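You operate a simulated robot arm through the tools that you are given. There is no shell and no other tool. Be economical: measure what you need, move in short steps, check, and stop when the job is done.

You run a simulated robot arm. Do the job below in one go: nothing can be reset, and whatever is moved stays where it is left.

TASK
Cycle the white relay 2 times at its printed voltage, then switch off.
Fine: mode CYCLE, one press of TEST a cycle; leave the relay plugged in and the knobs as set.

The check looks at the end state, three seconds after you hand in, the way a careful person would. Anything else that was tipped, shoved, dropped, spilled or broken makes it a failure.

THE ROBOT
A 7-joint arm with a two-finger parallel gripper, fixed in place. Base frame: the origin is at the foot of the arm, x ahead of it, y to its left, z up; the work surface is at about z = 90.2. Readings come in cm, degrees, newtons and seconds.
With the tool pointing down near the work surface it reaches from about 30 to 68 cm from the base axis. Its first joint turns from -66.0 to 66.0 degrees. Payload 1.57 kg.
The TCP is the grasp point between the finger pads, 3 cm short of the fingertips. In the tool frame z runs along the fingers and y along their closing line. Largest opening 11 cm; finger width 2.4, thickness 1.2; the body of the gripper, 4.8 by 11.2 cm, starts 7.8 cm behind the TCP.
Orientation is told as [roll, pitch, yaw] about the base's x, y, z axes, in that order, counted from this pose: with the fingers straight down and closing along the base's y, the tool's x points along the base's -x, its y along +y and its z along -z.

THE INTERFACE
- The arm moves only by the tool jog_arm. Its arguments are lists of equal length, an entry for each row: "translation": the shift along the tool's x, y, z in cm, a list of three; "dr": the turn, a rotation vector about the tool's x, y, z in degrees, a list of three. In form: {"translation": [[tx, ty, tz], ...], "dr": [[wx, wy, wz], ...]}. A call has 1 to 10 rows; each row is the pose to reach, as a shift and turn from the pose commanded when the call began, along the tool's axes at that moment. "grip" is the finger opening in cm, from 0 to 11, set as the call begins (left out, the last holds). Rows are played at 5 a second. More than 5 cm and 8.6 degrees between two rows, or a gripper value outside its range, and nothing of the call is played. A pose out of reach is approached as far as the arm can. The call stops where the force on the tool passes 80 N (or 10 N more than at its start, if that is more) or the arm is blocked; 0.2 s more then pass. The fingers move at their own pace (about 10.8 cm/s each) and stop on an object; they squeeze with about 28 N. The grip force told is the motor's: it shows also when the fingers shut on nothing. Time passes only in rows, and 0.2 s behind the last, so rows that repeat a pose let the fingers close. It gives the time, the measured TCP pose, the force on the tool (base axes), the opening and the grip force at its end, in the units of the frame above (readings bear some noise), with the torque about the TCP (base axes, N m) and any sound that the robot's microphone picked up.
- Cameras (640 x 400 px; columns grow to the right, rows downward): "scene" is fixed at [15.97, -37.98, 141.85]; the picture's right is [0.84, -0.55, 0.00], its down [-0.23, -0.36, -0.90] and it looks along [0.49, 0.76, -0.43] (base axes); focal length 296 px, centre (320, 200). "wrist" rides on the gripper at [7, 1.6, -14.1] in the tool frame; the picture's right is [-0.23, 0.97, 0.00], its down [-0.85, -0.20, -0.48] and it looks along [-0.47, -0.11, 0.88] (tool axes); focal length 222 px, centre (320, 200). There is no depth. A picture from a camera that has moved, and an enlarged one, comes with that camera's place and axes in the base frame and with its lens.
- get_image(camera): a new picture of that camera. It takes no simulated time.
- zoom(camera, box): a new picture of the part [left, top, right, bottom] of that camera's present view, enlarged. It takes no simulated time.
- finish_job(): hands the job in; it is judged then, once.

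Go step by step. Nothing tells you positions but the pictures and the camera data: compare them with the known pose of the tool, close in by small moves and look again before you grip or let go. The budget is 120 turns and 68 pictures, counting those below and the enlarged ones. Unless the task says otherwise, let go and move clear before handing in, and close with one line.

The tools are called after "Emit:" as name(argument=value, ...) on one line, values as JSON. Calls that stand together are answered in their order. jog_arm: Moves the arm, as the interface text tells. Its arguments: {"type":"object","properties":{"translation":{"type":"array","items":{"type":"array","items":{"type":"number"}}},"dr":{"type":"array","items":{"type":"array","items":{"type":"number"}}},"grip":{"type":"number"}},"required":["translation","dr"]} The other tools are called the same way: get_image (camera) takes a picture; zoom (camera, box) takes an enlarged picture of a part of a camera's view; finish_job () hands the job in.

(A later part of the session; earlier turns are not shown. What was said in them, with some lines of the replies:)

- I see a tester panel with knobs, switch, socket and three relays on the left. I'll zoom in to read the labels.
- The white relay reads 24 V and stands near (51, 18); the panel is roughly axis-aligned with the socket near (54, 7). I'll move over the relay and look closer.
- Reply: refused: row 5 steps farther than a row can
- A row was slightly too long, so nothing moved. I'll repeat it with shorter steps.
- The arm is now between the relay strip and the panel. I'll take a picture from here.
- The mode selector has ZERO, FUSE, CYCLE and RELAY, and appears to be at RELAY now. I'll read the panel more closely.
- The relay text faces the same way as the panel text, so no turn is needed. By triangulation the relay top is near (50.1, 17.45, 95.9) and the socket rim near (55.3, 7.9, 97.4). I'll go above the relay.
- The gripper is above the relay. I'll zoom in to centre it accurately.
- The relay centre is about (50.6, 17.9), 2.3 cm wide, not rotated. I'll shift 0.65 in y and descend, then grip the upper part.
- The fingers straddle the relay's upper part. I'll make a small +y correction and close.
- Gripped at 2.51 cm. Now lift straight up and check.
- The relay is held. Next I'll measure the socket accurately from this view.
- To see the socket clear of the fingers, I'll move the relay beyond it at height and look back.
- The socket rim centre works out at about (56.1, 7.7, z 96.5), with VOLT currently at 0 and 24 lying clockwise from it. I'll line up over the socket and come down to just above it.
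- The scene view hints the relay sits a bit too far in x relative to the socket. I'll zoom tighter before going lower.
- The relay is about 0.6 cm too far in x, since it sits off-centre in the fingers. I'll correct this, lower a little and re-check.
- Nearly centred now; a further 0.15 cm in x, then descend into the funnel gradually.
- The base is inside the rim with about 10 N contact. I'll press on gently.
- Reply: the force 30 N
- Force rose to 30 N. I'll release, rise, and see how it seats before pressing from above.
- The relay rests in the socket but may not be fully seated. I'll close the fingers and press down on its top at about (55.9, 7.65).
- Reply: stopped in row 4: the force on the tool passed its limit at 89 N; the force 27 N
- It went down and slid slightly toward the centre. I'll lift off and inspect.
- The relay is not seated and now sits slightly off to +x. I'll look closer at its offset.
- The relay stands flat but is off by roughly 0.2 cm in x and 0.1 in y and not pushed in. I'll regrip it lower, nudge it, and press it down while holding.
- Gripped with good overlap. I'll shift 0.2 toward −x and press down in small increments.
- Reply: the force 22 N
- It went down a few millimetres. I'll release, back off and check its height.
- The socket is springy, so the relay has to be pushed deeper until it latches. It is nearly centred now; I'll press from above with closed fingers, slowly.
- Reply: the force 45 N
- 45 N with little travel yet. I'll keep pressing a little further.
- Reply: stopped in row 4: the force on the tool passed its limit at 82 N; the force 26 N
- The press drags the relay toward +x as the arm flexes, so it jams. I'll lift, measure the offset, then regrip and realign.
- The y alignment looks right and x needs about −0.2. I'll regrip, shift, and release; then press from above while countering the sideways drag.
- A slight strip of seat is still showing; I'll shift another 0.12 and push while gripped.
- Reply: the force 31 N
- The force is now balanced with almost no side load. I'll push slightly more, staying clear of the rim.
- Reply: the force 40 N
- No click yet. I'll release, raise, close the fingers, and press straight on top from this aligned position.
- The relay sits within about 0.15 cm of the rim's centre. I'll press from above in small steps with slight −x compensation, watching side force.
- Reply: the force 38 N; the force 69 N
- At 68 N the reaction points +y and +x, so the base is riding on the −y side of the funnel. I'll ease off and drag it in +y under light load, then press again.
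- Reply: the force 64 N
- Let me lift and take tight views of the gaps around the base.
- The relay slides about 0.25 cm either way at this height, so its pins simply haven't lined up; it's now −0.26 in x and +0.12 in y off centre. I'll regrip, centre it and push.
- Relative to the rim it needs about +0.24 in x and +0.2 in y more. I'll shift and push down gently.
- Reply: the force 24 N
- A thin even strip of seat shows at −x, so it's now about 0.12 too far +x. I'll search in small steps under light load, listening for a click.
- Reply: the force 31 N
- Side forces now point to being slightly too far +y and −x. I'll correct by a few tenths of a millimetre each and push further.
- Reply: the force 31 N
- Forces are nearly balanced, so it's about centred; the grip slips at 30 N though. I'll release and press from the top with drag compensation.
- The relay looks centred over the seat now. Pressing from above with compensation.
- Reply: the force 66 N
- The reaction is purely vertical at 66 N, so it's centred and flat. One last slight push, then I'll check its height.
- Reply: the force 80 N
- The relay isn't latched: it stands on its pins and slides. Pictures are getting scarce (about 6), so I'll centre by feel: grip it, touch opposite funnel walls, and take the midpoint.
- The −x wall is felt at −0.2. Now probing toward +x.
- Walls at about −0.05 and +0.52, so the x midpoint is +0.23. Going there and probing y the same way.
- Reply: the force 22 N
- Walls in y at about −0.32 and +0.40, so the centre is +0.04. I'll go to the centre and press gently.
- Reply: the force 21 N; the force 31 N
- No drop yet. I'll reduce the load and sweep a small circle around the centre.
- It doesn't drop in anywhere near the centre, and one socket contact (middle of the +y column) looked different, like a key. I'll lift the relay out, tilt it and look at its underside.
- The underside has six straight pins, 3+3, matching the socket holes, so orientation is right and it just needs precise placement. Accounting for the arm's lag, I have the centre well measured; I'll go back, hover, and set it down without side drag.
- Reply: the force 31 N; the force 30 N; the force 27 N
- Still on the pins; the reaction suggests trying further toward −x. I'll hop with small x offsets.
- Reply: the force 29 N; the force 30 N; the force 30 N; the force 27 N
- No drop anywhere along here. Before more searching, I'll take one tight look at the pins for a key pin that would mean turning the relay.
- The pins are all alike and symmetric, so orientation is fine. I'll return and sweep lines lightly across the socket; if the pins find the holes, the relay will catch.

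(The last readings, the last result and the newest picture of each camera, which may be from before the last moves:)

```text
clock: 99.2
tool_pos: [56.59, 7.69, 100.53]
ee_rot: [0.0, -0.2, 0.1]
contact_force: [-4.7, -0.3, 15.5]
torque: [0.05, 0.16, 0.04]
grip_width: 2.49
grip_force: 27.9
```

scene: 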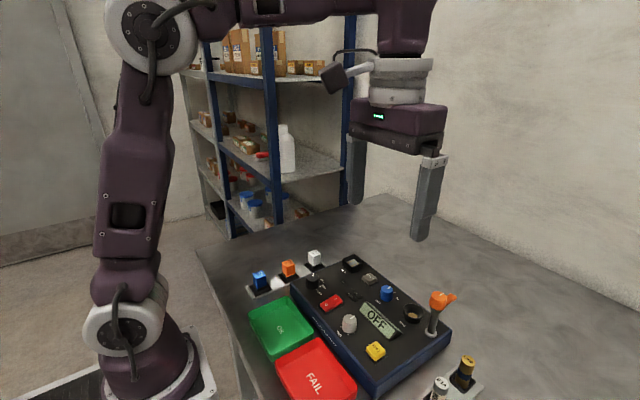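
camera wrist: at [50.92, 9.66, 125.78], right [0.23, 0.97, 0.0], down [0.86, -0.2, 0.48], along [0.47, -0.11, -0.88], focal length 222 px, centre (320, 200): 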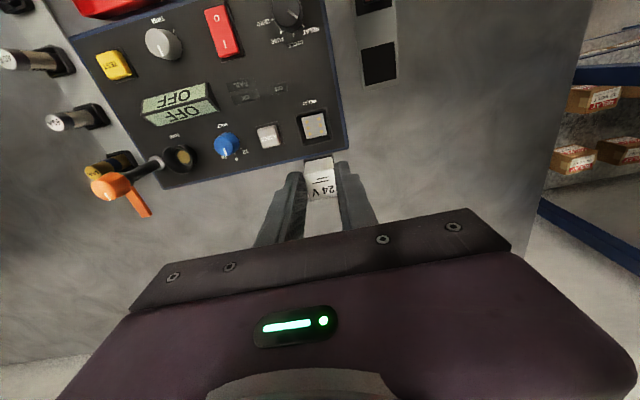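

No catch on the first three lines; continuing with the next ones.

Emit:
jog_arm(translation=[[0, 0.06, 0], [0.05, 0.06, 0], [0.1, 0.06, 0], [0.15, 0.06, 0], [0.2, 0.06, 0], [0.25, 0.06, 0], [0.3, 0.06, 0], [0.35, 0.06, 0], [0.4, 0.06, 0], [0.45, 0.06, 0]], dr=[[0, 0, 0], [0, 0, 0], [0, 0, 0], [0, 0, 0], [0, 0, 0], [0, 0, 0], [0, 0, 0], [0, 0, 0], [0, 0, 0], [0, 0, 0]])

Emit:
jog_arm(translation=[[0, 0.06, 0], [-0.05, 0.06, 0], [-0.1, 0.06, 0], [-0.15, 0.06, 0], [-0.2, 0.06, 0], [-0.25, 0.06, 0], [-0.3, 0.06, 0], [-0.35, 0.06, 0], [-0.4, 0.06, 0], [-0.45, 0.06, 0]], dr=[[0, 0, 0], [0, 0, 0], [0, 0, 0], [0, 0, 0], [0, 0, 0], [0, 0, 0], [0, 0, 0], [0, 0, 0], [0, 0, 0], [0, 0, 0]])

Emit:
jog_arm(translation=[[0, 0.06, 0], [0.05, 0.06, 0], [0.1, 0.06, 0], [0.15, 0.06, 0], [0.2, 0.06, 0], [0.25, 0.06, 0], [0.3, 0.06, 0], [0.35, 0.06, 0], [0.4, 0.06, 0], [0.45, 0.06, 0]], dr=[[0, 0, 0], [0, 0, 0], [0, 0, 0], [0, 0, 0], [0, 0, 0], [0, 0, 0], [0, 0, 0], [0, 0, 0], [0, 0, 0], [0, 0, 0]])

Emit:
jog_arm(translation=[[0, 0.06, 0], [-0.05, 0.06, 0], [-0.1, 0.06, 0], [-0.15, 0.06, 0], [-0.2, 0.06, 0], [-0.25, 0.06, 0], [-0.3, 0.06, 0], [-0.35, 0.06, 0], [-0.4, 0.06, 0], [-0.45, 0.06, 0]], dr=[[0, 0, 0], [0, 0, 0], [0, 0, 0], [0, 0, 0], [0, 0, 0], [0, 0, 0], [0, 0, 0], [0, 0, 0], [0, 0, 0], [0, 0, 0]])

```text
clock: 101.5
tool_pos: [56.14, 7.86, 100.39]
ee_rot: [0.0, -0.1, 0.1]
contact_force: [5.0, 1.7, 14.8]
torque: [0.09, -0.31, -0.02]
grip_width: 2.5
grip_force: 27.8
```

```text
clock: 103.7
tool_pos: [56.54, 7.82, 100.48]
ee_rot: [0.0, -0.2, 0.1]
contact_force: [-3.5, 2.3, 12.4]
torque: [0.09, 0.13, -0.01]
grip_width: 2.5
grip_force: 28.0
```

```text
clock: 105.8
tool_pos: [56.13, 7.82, 100.39]
ee_rot: [0.0, -0.2, 0.1]
contact_force: [2.6, 0.0, 7.9]
torque: [0.02, -0.2, 0.01]
grip_width: 2.51
grip_force: 28.2
```

```text
clock: 108.0
tool_pos: [56.58, 7.97, 100.4]
ee_rot: [0.0, -0.3, 0.2]
contact_force: [-2.6, 0.1, 9.1]
torque: [0.03, 0.13, -0.02]
grip_width: 2.53
grip_force: 27.9
```

The seat is flat (contact pads), so the relay simply rests there centred. I'll set it down at the measured centre, press to 30 N, unload and release without dragging.

Emit:
jog_arm(translation=[[0, 0, -0.4], [0.1, -0.1, -0.6], [0.21, -0.22, -0.6], [0.21, -0.22, -0.3], [0.21, -0.22, 0.0], [0.21, -0.22, 0.2], [0.21, -0.22, 0.2]], dr=[[0, 0, 0], [0, 0, 0], [0, 0, 0], [0, 0, 0], [0, 0, 0], [0, 0, 0], [0, 0, 0]])

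Emit:
jog_arm(translation=[[0.02, 0, 0.15], [0.04, 0, 0.3], [0.04, 0, 0.3], [0.02, 0, 0], [0, 0, -0.25], [0, 0, -0.25]], dr=[[0, 0, 0], [0, 0, 0], [0, 0, 0], [0, 0, 0], [0, 0, 0], [0, 0, 0]])

```text
clock: 109.7
tool_pos: [56.41, 7.68, 100.24]
ee_rot: [0.0, -0.3, 0.1]
contact_force: [-3.5, -0.6, 23.0]
torque: [-0.06, 0.12, -0.04]
grip_width: 2.49
grip_force: 28.3
```

```text
clock: 111.0
tool_pos: [56.12, 7.8, 100.48]
ee_rot: [0.1, 0.0, 0.2]
contact_force: [-0.4, 0.7, -1.4]
torque: [0.02, 0.01, 0.02]
grip_width: 2.5
grip_force: 27.8
```

Emit:
jog_arm(translation=[[0, 0, 0.1], [0, 0, 0.1]], dr=[[0, 0, 0], [0, 0, 0]])

Emit:
jog_arm(translation=[[0, 0, 0], [0, 0, 0], [0, 0, -1.5], [0, 0, -4]], dr=[[0, 0, 0], [0, 0, 0], [0, 0, 0], [0, 0, 0]], grip=4.2)

Emit:
jog_arm(translation=[[0, 0, 0], [0, 0, 0], [0, 0, 1], [0, 0, 2.0]], dr=[[0, 0, 0], [0, 0, 0], [0, 0, 0], [0, 0, 0]], grip=0)

Emit:
jog_arm(translation=[[0, 0, 0.2], [0, 0, 0.3], [0.03, 0, 0.4], [0.05, 0, 0.5]], dr=[[0, 0, 0], [0, 0.1, 0], [0, 0.2, 0], [0, 0.3, 0]])

```text
clock: 111.7
tool_pos: [56.24, 7.68, 100.24]
ee_rot: [-0.1, -0.1, 0.1]
contact_force: [0.2, 1.3, 0.2]
torque: [0.01, 0.01, -0.03]
grip_width: 2.49
grip_force: 28.5
```

```text
clock: 112.7
tool_pos: [56.35, 7.69, 104.33]
ee_rot: [0.0, -0.1, 0.1]
contact_force: [-0.2, -0.8, -0.1]
torque: [0.01, 0.0, 0.02]
grip_width: 4.21
grip_force: 0.0
```

```text
clock: 113.7
tool_pos: [56.27, 7.8, 102.34]
ee_rot: [0.0, -0.5, 0.1]
contact_force: [-0.1, 0.7, 17.0]
torque: [0.02, 0.11, 0.0]
grip_width: 0.0
grip_force: 21.8
```

```text
clock: 114.7
tool_pos: [56.36, 7.83, 102.28]
ee_rot: [0.1, -0.4, 0.1]
contact_force: [-0.3, 2.4, 66.7]
torque: [0.07, 0.29, 0.02]
grip_width: 0.0
grip_force: 21.6
```

Emit:
jog_arm(translation=[[0, 0, 0.05], [0.01, 0, 0.1], [0.01, 0, 0.1], [0.01, 0, 0.1]], dr=[[0, 0, 0], [0, 0.1, 0], [0, 0.1, 0], [0, 0.1, 0]])

Emit:
jog_arm(translation=[[-0.01, 0, -0.1], [-0.03, 0, -0.3], [-0.06, 0, -0.5], [-0.06, 0, -0.7], [-0.06, 0, -2], [-0.06, 0, -5]], dr=[[0, -0.1, 0], [0, -0.3, 0], [0, -0.4, 0], [0, -0.4, 0], [0, -0.4, 0], [0, -0.4, 0]])

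Emit:
zoom(camera="scene", box=[286, 240, 446, 340])

```text
clock: 115.7
tool_pos: [56.21, 7.79, 102.24]
ee_rot: [0.1, -0.5, 0.2]
contact_force: [-2.9, 2.2, 80.0]
torque: [0.1, 0.44, -0.02]
grip_width: 0.0
grip_force: 21.7
```

```text
clock: 117.0
tool_pos: [56.17, 7.64, 106.78]
ee_rot: [-0.1, 0.0, 0.0]
contact_force: [-0.1, -0.1, 0.3]
torque: [-0.01, -0.02, 0.02]
grip_width: 0.02
grip_force: 21.2
```

```text
4.00 times, centred on (366, 290) of scene
camera zoom: at [15.97, -37.98, 141.85], right [0.84, -0.55, 0.0], down [-0.23, -0.36, -0.9], along [0.49, 0.76, -0.43], focal length 1182 px, centre (136, -160)
```

zoom: 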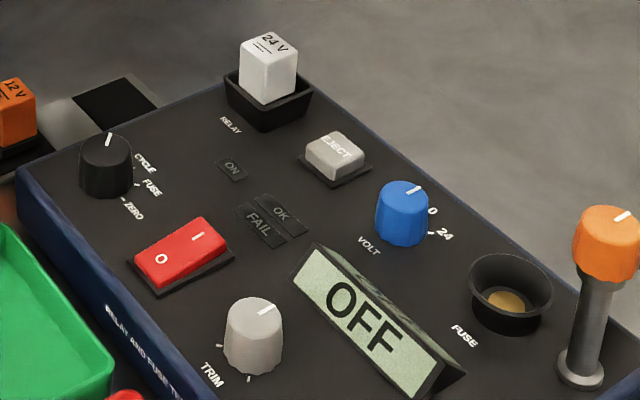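

The relay stands centred in its socket. With about 3 pictures left I'll work from measured positions: mode knob (44.0, 8.0), needing a 45° clockwise turn from RELAY to CYCLE. Moving over it and descending.

Emit:
jog_arm(translation=[[4, 0, -1], [8, 0.1, -1], [12.2, 0.25, -1], [12.2, 0.25, 2], [12.2, 0.25, 5]], dr=[[0, 0, 0], [0, 0, 0], [0, 0, 0], [0, 0, 0], [0, 0, 0]], grip=5.2)

Emit:
jog_arm(translation=[[0, 0, 1], [0, 0, 2], [0, 0, 3], [0, 0, 3.3]], dr=[[0, 0, 0], [0, 0, 0], [0, 0, 0], [0, 0, 0]])

Emit:
jog_arm(translation=[[0, 0, 0], [0, 0, 0], [0, 0, 0]], dr=[[0, 0, 0], [0, 0, 0], [0, 0, 0]], grip=1.5)

```text
clock: 118.2
tool_pos: [44.23, 7.84, 101.55]
ee_rot: [0.1, -0.2, 0.1]
contact_force: [0.3, 0.3, -0.2]
torque: [-0.03, 0.03, -0.01]
grip_width: 5.22
grip_force: 0.0
```

```text
clock: 119.2
tool_pos: [44.2, 7.96, 98.45]
ee_rot: [0.0, -0.2, 0.2]
contact_force: [0.7, 0.3, -0.3]
torque: [-0.01, 0.0, -0.02]
grip_width: 5.2
grip_force: 0.0
```

```text
clock: 120.0
tool_pos: [44.07, 7.78, 98.54]
ee_rot: [-0.1, 0.0, 0.0]
contact_force: [2.5, -16.8, -5.3]
torque: [-0.57, -0.34, 0.04]
grip_width: 3.04
grip_force: 39.5
```

Knob gripped (3.04 cm). I'll relax the side load by shifting −0.2 in y and then turn 45° clockwise.

Emit:
jog_arm(translation=[[0, -0.1, 0], [0, -0.2, 0], [0, -0.2, 0]], dr=[[0, 0, 0], [0, 0, 0], [0, 0, 0]])

Emit:
jog_arm(translation=[[0, 0, 0], [0, 0, 0], [0, 0, 0], [0, 0, 0], [0, 0, 0], [0, 0, 0], [0, 0, 0]], dr=[[0, 0, 7.5], [0, 0, 15], [0, 0, 22.5], [0, 0, 30], [0, 0, 37.5], [0, 0, 45], [0, 0, 45]])

```text
clock: 120.8
tool_pos: [44.23, 7.8, 98.4]
ee_rot: [0.0, -0.1, 0.2]
contact_force: [4.4, -8.4, -20.2]
torque: [-0.26, 0.02, -0.03]
grip_width: 3.03
grip_force: 39.9
```

```text
clock: 122.5
tool_pos: [44.06, 7.65, 98.41]
ee_rot: [-0.1, -0.1, -45.0]
contact_force: [-0.4, -18.4, -23.1]
torque: [-0.83, -0.29, 0.03]
grip_width: 3.01
grip_force: 39.4
```

Turned with no residual twist. Release and lift, then go to the VOLT knob at (55.7, −4.3) with the same wrist angle undone.

Emit:
jog_arm(translation=[[0, 0, 0], [0, 0, 0], [0, 0, -3], [0, 0, -7]], dr=[[0, 0, 0], [0, 0, 0], [0, 0, 0], [0, 0, 0]], grip=5.2)

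Emit:
jog_arm(translation=[[0, 0, 0], [0, 0, 0], [0, 0, 0], [0, 0, 0], [0, 0, 0], [0, 0, 0]], dr=[[0, 0, -7.5], [0, 0, -15], [0, 0, -22.5], [0, 0, -30], [0, 0, -37.5], [0, 0, -45]])

Emit:
zoom(camera="wrist", box=[70, 60, 330, 260])

```text
clock: 123.5
tool_pos: [44.21, 7.93, 105.45]
ee_rot: [0.1, -0.1, -44.9]
contact_force: [0.4, -0.3, 0.1]
torque: [0.05, -0.01, -0.03]
grip_width: 5.2
grip_force: 0.0
```

```text
clock: 124.8
tool_pos: [44.0, 7.77, 105.49]
ee_rot: [0.1, -0.3, 0.2]
contact_force: [-0.4, 0.5, 0.1]
torque: [0.03, -0.03, 0.0]
grip_width: 5.19
grip_force: 0.1
```

```text
2.00 times, centred on (200, 160) of wrist
camera zoom: at [37.14, 9.24, 119.49], right [0.22, 0.97, 0.0], down [0.85, -0.2, 0.48], along [0.47, -0.11, -0.88], focal length 444 px, centre (560, 280)
```

zoom: 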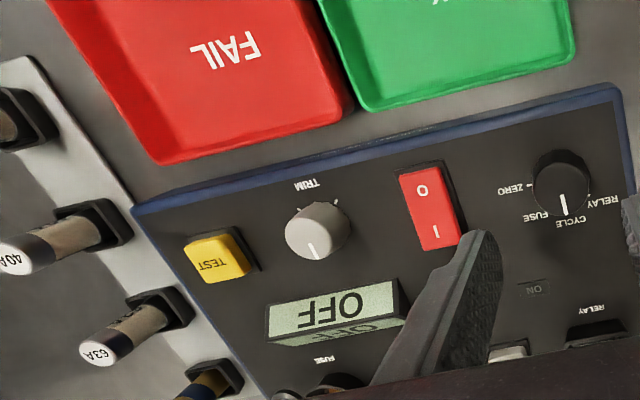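

The mode knob now points at CYCLE. Next, the VOLT knob: move over (55.7, −4.4) and descend.

Emit:
jog_arm(translation=[[-3, -3, 0], [-6, -6, 0], [-9, -9, 0], [-11.65, -12.2, 0], [-11.65, -12.2, 3.5]], dr=[[0, 0, 0], [0, 0, 0], [0, 0, 0], [0, 0, 0], [0, 0, 0]], grip=5)

Emit:
jog_arm(translation=[[0, 0, 1], [0, 0, 2], [0, 0, 3], [0, 0, 3.5]], dr=[[0, 0, 0], [0, 0, 0], [0, 0, 0], [0, 0, 0]])

Emit:
jog_arm(translation=[[0, 0, 0], [0, 0, 0], [0, 0, 0]], dr=[[0, 0, 0], [0, 0, 0], [0, 0, 0]], grip=1.5)

```text
clock: 126.0
tool_pos: [55.93, -4.5, 102.0]
ee_rot: [0.0, -0.2, 0.1]
contact_force: [0.4, -0.6, 0.3]
torque: [-0.02, 0.0, 0.02]
grip_width: 5.0
grip_force: 0.0
```

```text
clock: 127.0
tool_pos: [55.91, -4.38, 98.44]
ee_rot: [0.1, -0.2, 0.1]
contact_force: [0.2, 0.7, 0.3]
torque: [-0.03, 0.02, 0.0]
grip_width: 5.01
grip_force: 0.1
```

```text
clock: 127.8
tool_pos: [55.9, -4.33, 98.34]
ee_rot: [0.0, -0.1, 0.1]
contact_force: [0.3, -0.9, -4.9]
torque: [-0.01, -0.2, 0.02]
grip_width: 2.65
grip_force: 37.6
```

Gripped at 2.65 cm with almost no side load, well centred. Turning 45° clockwise to 24.

Emit:
jog_arm(translation=[[0, 0, 0], [0, 0, 0], [0, 0, 0], [0, 0, 0], [0, 0, 0], [0, 0, 0], [0, 0, 0]], dr=[[0, 0, 7.5], [0, 0, 15], [0, 0, 22.5], [0, 0, 30], [0, 0, 37.5], [0, 0, 45], [0, 0, 45]])

Emit:
jog_arm(translation=[[0, 0, 0], [0, 0, 0], [0, 0, -3], [0, 0, -7]], dr=[[0, 0, 0], [0, 0, 0], [0, 0, 0], [0, 0, 0]], grip=5)

Emit:
jog_arm(translation=[[0, 0, 0], [0, 0, 0], [0, 0, 0], [0, 0, 0], [0, 0, 0], [0, 0, 0]], dr=[[0, 0, -7.5], [0, 0, -15], [0, 0, -22.5], [0, 0, -30], [0, 0, -37.5], [0, 0, -45]])

```text
clock: 129.4
tool_pos: [55.86, -4.66, 98.51]
ee_rot: [-0.2, -0.1, -45.1]
contact_force: [-3.7, -22.3, -25.7]
torque: [-0.8, -0.08, 0.2]
grip_width: 2.67
grip_force: 37.1
```

```text
clock: 130.4
tool_pos: [55.64, -4.18, 105.38]
ee_rot: [0.1, -0.1, -44.9]
contact_force: [0.4, 0.1, 0.5]
torque: [-0.03, -0.01, 0.02]
grip_width: 4.99
grip_force: 0.1
```

```text
clock: 131.8
tool_pos: [55.75, -4.49, 105.52]
ee_rot: [0.1, -0.2, 0.2]
contact_force: [0.0, 0.4, -0.1]
torque: [-0.03, 0.01, 0.0]
grip_width: 5.01
grip_force: 0.1
```

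Now the power switch: closed fingers over the "I" end at (45.4, −0.3), then press down.

Emit:
jog_arm(translation=[[3.5, 1.4, 0], [7, 2.8, 0], [10.3, 4.1, 0], [10.3, 4.1, 2.5], [10.3, 4.1, 4.7]], dr=[[0, 0, 0], [0, 0, 0], [0, 0, 0], [0, 0, 0], [0, 0, 0]], grip=0)

Emit:
jog_arm(translation=[[0, 0, 0.3], [0, 0, 0.6], [0, 0, 0.9], [0, 0, 1.1]], dr=[[0, 0, 0], [0, 0, 0], [0, 0, 0], [0, 0, 0]])

```text
clock: 133.1
tool_pos: [45.54, -0.45, 100.81]
ee_rot: [0.0, -0.4, 0.1]
contact_force: [-0.1, -0.8, -0.8]
torque: [-0.03, -0.01, 0.03]
grip_width: 0.03
grip_force: 21.0
```

```text
clock: 134.1
tool_pos: [45.57, -0.31, 99.68]
ee_rot: [0.0, -0.2, 0.1]
contact_force: [-0.2, 0.5, 0.2]
torque: [0.03, 0.02, 0.0]
grip_width: 0.0
grip_force: 21.7
```

Emit:
jog_arm(translation=[[0, 0, 0.2], [0, 0, 0.4], [0, 0, 0.5]], dr=[[0, 0, 0], [0, 0, 0], [0, 0, 0]])

Emit:
jog_arm(translation=[[0, 0, 0.15], [0, 0, 0.3], [0, 0, 0.4]], dr=[[0, 0, 0], [0, 0, 0], [0, 0, 0]])

```text
clock: 134.8
tool_pos: [45.56, -0.39, 99.3]
ee_rot: [0.0, -0.1, 0.1]
contact_force: [0.7, 0.1, -0.3]
torque: [0.01, 0.01, 0.02]
grip_width: 0.0
grip_force: 21.8
```

```text
clock: 135.7
tool_pos: [45.53, -0.46, 98.78]
ee_rot: [0.0, -0.2, 0.1]
contact_force: [0.1, 0.4, 0.4]
torque: [0.02, -0.04, -0.02]
grip_width: 0.0
grip_force: 21.2
```

Emit:
jog_arm(translation=[[0, 0, 0.15], [0, 0, 0.3], [0, 0, 0.4]], dr=[[0, 0, 0], [0, 0, 0], [0, 0, 0]])

Emit:
jog_arm(translation=[[0, 0, 0.1], [0, 0, 0.2], [0, 0, 0.3]], dr=[[0, 0, 0], [0, 0, 0], [0, 0, 0]])

```text
clock: 136.4
tool_pos: [45.67, -0.39, 98.52]
ee_rot: [0.1, -0.4, 0.1]
contact_force: [-1.4, -3.6, 49.8]
torque: [-0.1, 0.61, -0.08]
grip_width: 0.0
grip_force: 21.5
```

```text
clock: 136.9
tool_pos: [45.58, -0.46, 98.73]
ee_rot: [0.0, -0.5, 0.0]
contact_force: [-4.0, 0.6, 14.1]
torque: [0.0, 0.3, -0.05]
grip_width: 0.01
grip_force: 21.8
stopped in row 2: the force on the tool passed its limit at 87 N (the readings are from after the stop); the commanded pose is now the measured one
```

Force pattern suggests the rocker flipped (contact now near the pivot). I'll rise and use one picture to verify power, volt and mode.

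Emit:
jog_arm(translation=[[0, 0, -2], [0, 0, -5], [-2, 2, -8]], dr=[[0, 0.3, 0], [0, 0.3, 0], [0, 0.3, 0]])

Emit:
zoom(camera="scene", box=[286, 240, 446, 360])

```text
clock: 137.7
tool_pos: [47.64, 1.4, 106.57]
ee_rot: [-0.1, -0.3, 0.1]
contact_force: [-0.2, 0.7, -0.4]
torque: [0.0, -0.01, -0.01]
grip_width: 0.01
grip_force: 21.6
```

```text
3.33 times, centred on (366, 300) of scene
camera zoom: at [15.97, -37.98, 141.85], right [0.84, -0.55, 0.0], down [-0.23, -0.36, -0.9], along [0.49, 0.76, -0.43], focal length 985 px, centre (167, -133)
```

zoom: 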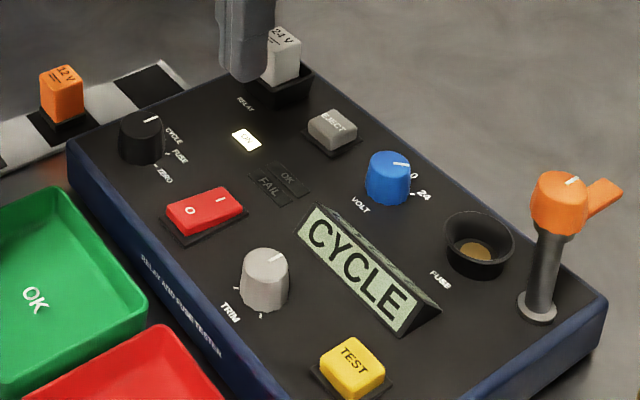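

Power is on, the display reads CYCLE and VOLT points at 24. Next, move over TEST at (43.8, −13.85).

Emit:
jog_arm(translation=[[1, -4, 0], [2, -8, 0], [3, -12, 0], [3.75, -15.35, 0], [3.75, -15.35, 3.5], [3.75, -15.35, 6.2]], dr=[[0, 0, 0], [0, 0, 0], [0, 0, 0], [0, 0, 0], [0, 0, 0], [0, 0, 0]])

Emit:
jog_arm(translation=[[0, 0, 0.3], [0, 0, 0.6], [0, 0, 0.8]], dr=[[0, 0, 0], [0, 0, 0], [0, 0, 0]])

```text
clock: 139.1
tool_pos: [43.89, -13.78, 100.4]
ee_rot: [0.0, -0.1, 0.1]
contact_force: [-0.6, -0.1, -0.9]
torque: [0.01, 0.04, 0.01]
grip_width: 0.0
grip_force: 21.5
```

```text
clock: 139.9
tool_pos: [43.94, -13.9, 99.6]
ee_rot: [0.0, -0.3, 0.0]
contact_force: [0.5, -0.9, -0.3]
torque: [0.02, 0.04, 0.0]
grip_width: 0.02
grip_force: 21.3
```

Emit:
jog_arm(translation=[[0, 0, 0.15], [0, 0, 0.3]], dr=[[0, 0, 0], [0, 0, 0]])

```text
clock: 140.5
tool_pos: [43.93, -13.77, 99.22]
ee_rot: [-0.1, -0.1, 0.1]
contact_force: [0.5, 0.0, 0.1]
torque: [0.01, -0.01, 0.03]
grip_width: 0.0
grip_force: 21.5
```

Emit:
jog_arm(translation=[[0, 0, 0.15], [0, 0, 0.25]], dr=[[0, 0, 0], [0, 0, 0]])

```text
clock: 141.1
tool_pos: [43.86, -13.67, 98.92]
ee_rot: [0.0, -0.1, 0.2]
contact_force: [1.0, -0.5, -0.6]
torque: [0.0, -0.01, 0.01]
grip_width: 0.0
grip_force: 21.4
```

Emit:
jog_arm(translation=[[0, 0, 0.15], [0, 0, 0.25]], dr=[[0, 0, 0], [0, 0, 0]])

```text
clock: 141.7
tool_pos: [43.88, -13.67, 98.66]
ee_rot: [0.0, -0.2, 0.1]
contact_force: [-0.1, -0.7, 1.8]
torque: [0.01, 0.01, 0.02]
grip_width: 0.01
grip_force: 21.5
```

Emit:
jog_arm(translation=[[0, 0, 0.1], [0, 0, 0.2]], dr=[[0, 0, 0], [0, 0, 0]])

```text
clock: 142.3
tool_pos: [44.04, -13.81, 98.47]
ee_rot: [0.0, -0.3, 0.1]
contact_force: [-1.6, 0.1, 2.4]
torque: [-0.02, 0.07, -0.01]
grip_width: 0.0
grip_force: 21.2
heard: click
```

A click was heard: the button registered. I'll release fully and wait for any further sounds.

Emit:
jog_arm(translation=[[0, 0, -0.5], [0, 0, -1.2], [0, 0, -1.2], [0, 0, -1.2], [0, 0, -1.2], [0, 0, -1.2], [0, 0, -1.2], [0, 0, -1.2]], dr=[[0, 0, 0], [0, 0, 0], [0, 0, 0], [0, 0, 0], [0, 0, 0], [0, 0, 0], [0, 0, 0], [0, 0, 0]])

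```text
clock: 144.1
tool_pos: [43.94, -13.73, 99.7]
ee_rot: [0.0, -0.4, 0.1]
contact_force: [0.1, -0.2, -0.7]
torque: [-0.03, -0.01, -0.01]
grip_width: 0.0
grip_force: 21.5
```

The click may be the relay pulling in. I'll move the hand clear and use my last picture to confirm before the second press.

Emit:
jog_arm(translation=[[0, 0, -4], [0, 4, -7], [0, 8.5, -9], [0, 13, -9], [0, 17.5, -9], [0, 22, -9], [0, 26, -9]], dr=[[0, 0, 0], [0, 0, 0], [0, 0, 0], [0, 0, 0], [0, 0, 0], [0, 0, 0], [0, 0, 0]])

Emit:
zoom(camera="scene", box=[290, 242, 434, 332])

```text
clock: 145.7
tool_pos: [43.83, 12.31, 108.65]
ee_rot: [0.0, -0.2, -0.1]
contact_force: [1.1, 0.9, 1.4]
torque: [-0.01, 0.0, 0.0]
grip_width: 0.0
grip_force: 21.2
```

```text
4.44 times, centred on (362, 287) of scene
camera zoom: at [15.97, -37.98, 141.85], right [0.84, -0.55, 0.0], down [-0.23, -0.36, -0.9], along [0.49, 0.76, -0.43], focal length 1314 px, centre (133, -187)
```

zoom: 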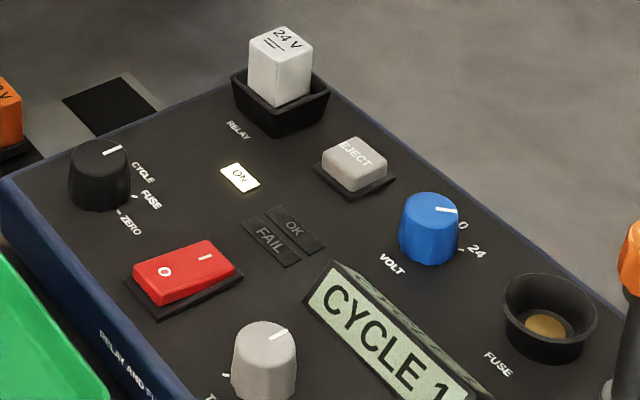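

CYCLE 1 is counted with 24 V set and the relay recognised. Returning over TEST for the second press.

Emit:
jog_arm(translation=[[0, -4, 0], [0, -8.5, 0], [0, -13, 0], [0, -17.5, 0], [0, -22, 2], [0, -26, 5], [0, -26, 9], [0, -26, 9.5]], dr=[[0, 0, 0], [0, 0, 0], [0, 0, 0], [0, 0, 0], [0, 0, 0], [0, 0, 0], [0, 0, 0], [0, 0, 0]])

Emit:
jog_arm(translation=[[0, 0, 0.3], [0, 0, 0.5], [0, 0, 0.6], [0, 0, 0.7]], dr=[[0, 0, 0], [0, 0, 0], [0, 0, 0], [0, 0, 0]])

```text
clock: 147.5
tool_pos: [43.97, -13.67, 99.22]
ee_rot: [-0.1, -0.3, 0.1]
contact_force: [0.4, 0.6, 0.4]
torque: [0.0, 0.02, -0.02]
grip_width: 0.0
grip_force: 21.4
```

```text
clock: 148.5
tool_pos: [43.98, -13.77, 98.58]
ee_rot: [0.0, -0.2, 0.1]
contact_force: [-0.1, 1.3, 1.5]
torque: [0.02, -0.01, -0.02]
grip_width: 0.02
grip_force: 21.3
heard: click
```

Second click heard. Now release TEST, lift, and move over the "O" end of the switch at (42.15, −0.3).

Emit:
jog_arm(translation=[[0, 0, -2], [0, 0, -6], [0.5, 4.5, -6.5], [1.1, 9, -6.5], [1.7, 13.5, -6.5], [1.7, 13.5, -3], [1.7, 13.5, -1]], dr=[[0, 0, 0], [0, 0, 0], [0, 0, 0], [0, 0, 0], [0, 0, 0], [0, 0, 0], [0, 0, 0]])

Emit:
jog_arm(translation=[[0, 0, 0.2], [0, 0, 0.4], [0, 0, 0.6]], dr=[[0, 0, 0], [0, 0, 0], [0, 0, 0]])

Emit:
jog_arm(translation=[[0, 0, 0.15], [0, 0, 0.3]], dr=[[0, 0, 0], [0, 0, 0]])

```text
clock: 150.1
tool_pos: [41.85, -0.24, 99.56]
ee_rot: [0.0, -0.2, 0.0]
contact_force: [-0.6, -0.1, 0.9]
torque: [0.01, 0.02, 0.0]
grip_width: 0.0
grip_force: 21.0
```

```text
clock: 150.9
tool_pos: [42.05, -0.34, 99.0]
ee_rot: [-0.1, -0.2, 0.1]
contact_force: [-0.2, 0.5, 0.5]
torque: [0.0, -0.03, -0.02]
grip_width: 0.0
grip_force: 20.8
```

```text
clock: 151.5
tool_pos: [42.12, -0.38, 98.59]
ee_rot: [0.0, -0.2, 0.1]
contact_force: [0.1, 0.1, 0.3]
torque: [0.04, 0.02, -0.04]
grip_width: 0.0
grip_force: 20.7
```

Emit:
jog_arm(translation=[[0, 0, 0.1], [0, 0, 0.2]], dr=[[0, 0, 0], [0, 0, 0]])

Emit:
jog_arm(translation=[[0, 0, 0.08], [0, 0, 0.15]], dr=[[0, 0, 0], [0, 0, 0]])

```text
clock: 152.1
tool_pos: [42.24, -0.25, 98.44]
ee_rot: [0.1, -0.5, 0.1]
contact_force: [-8.8, 2.0, 40.2]
torque: [0.07, -0.22, -0.09]
grip_width: 0.0
grip_force: 21.2
```

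```text
clock: 152.6
tool_pos: [42.16, -0.25, 98.39]
ee_rot: [0.0, -0.4, 0.0]
contact_force: [-11.1, 1.9, 26.1]
torque: [0.07, 0.03, 0.04]
grip_width: 0.0
grip_force: 21.7
stopped in row 2: the force on the tool passed its limit at 86 N (the readings are from after the stop); the commanded pose is now the measured one
```

The contact is now at the pivot-side edge, mirroring the ON press, so O is down. I'll lift clear and try for a picture in case one remains.

Emit:
jog_arm(translation=[[0, 0, -2], [0, 0, -6], [0, 4, -9], [0, 8, -11], [0, 12, -12]], dr=[[0, 0, 0], [0, 0, 0], [0, 0, 0], [0, 0, 0], [0, 0, 0]])

Emit:
zoom(camera="scene", box=[290, 242, 434, 332])

```text
clock: 153.8
tool_pos: [41.78, 11.74, 110.64]
ee_rot: [0.0, -0.5, 0.0]
contact_force: [0.1, 0.5, 0.5]
torque: [-0.01, 0.0, -0.01]
grip_width: 0.0
grip_force: 20.5
```

```text
refused: no pictures are left
```

The relay was cycled twice at 24 V in CYCLE mode and is still plugged in, the knobs are left as set, and the arm is clear. I confirmed the first cycle on the display ("CYCLE 1"). The second rests on an identical TEST click. The switch-off rests on how the rocker felt when I pressed its O end, because I had no pictures left to check either. Handing in now.

Emit:
finish_job()

```text
The job is handed in.
```

The white relay was cycled twice at 24 V in CYCLE mode and the tester switched off, with the relay still plugged in and the knobs as set; I saw only the first cycle on the display ("CYCLE 1"), so the second rests on an identical TEST click and the switch-off on how the rocker felt, because I had no pictures left.
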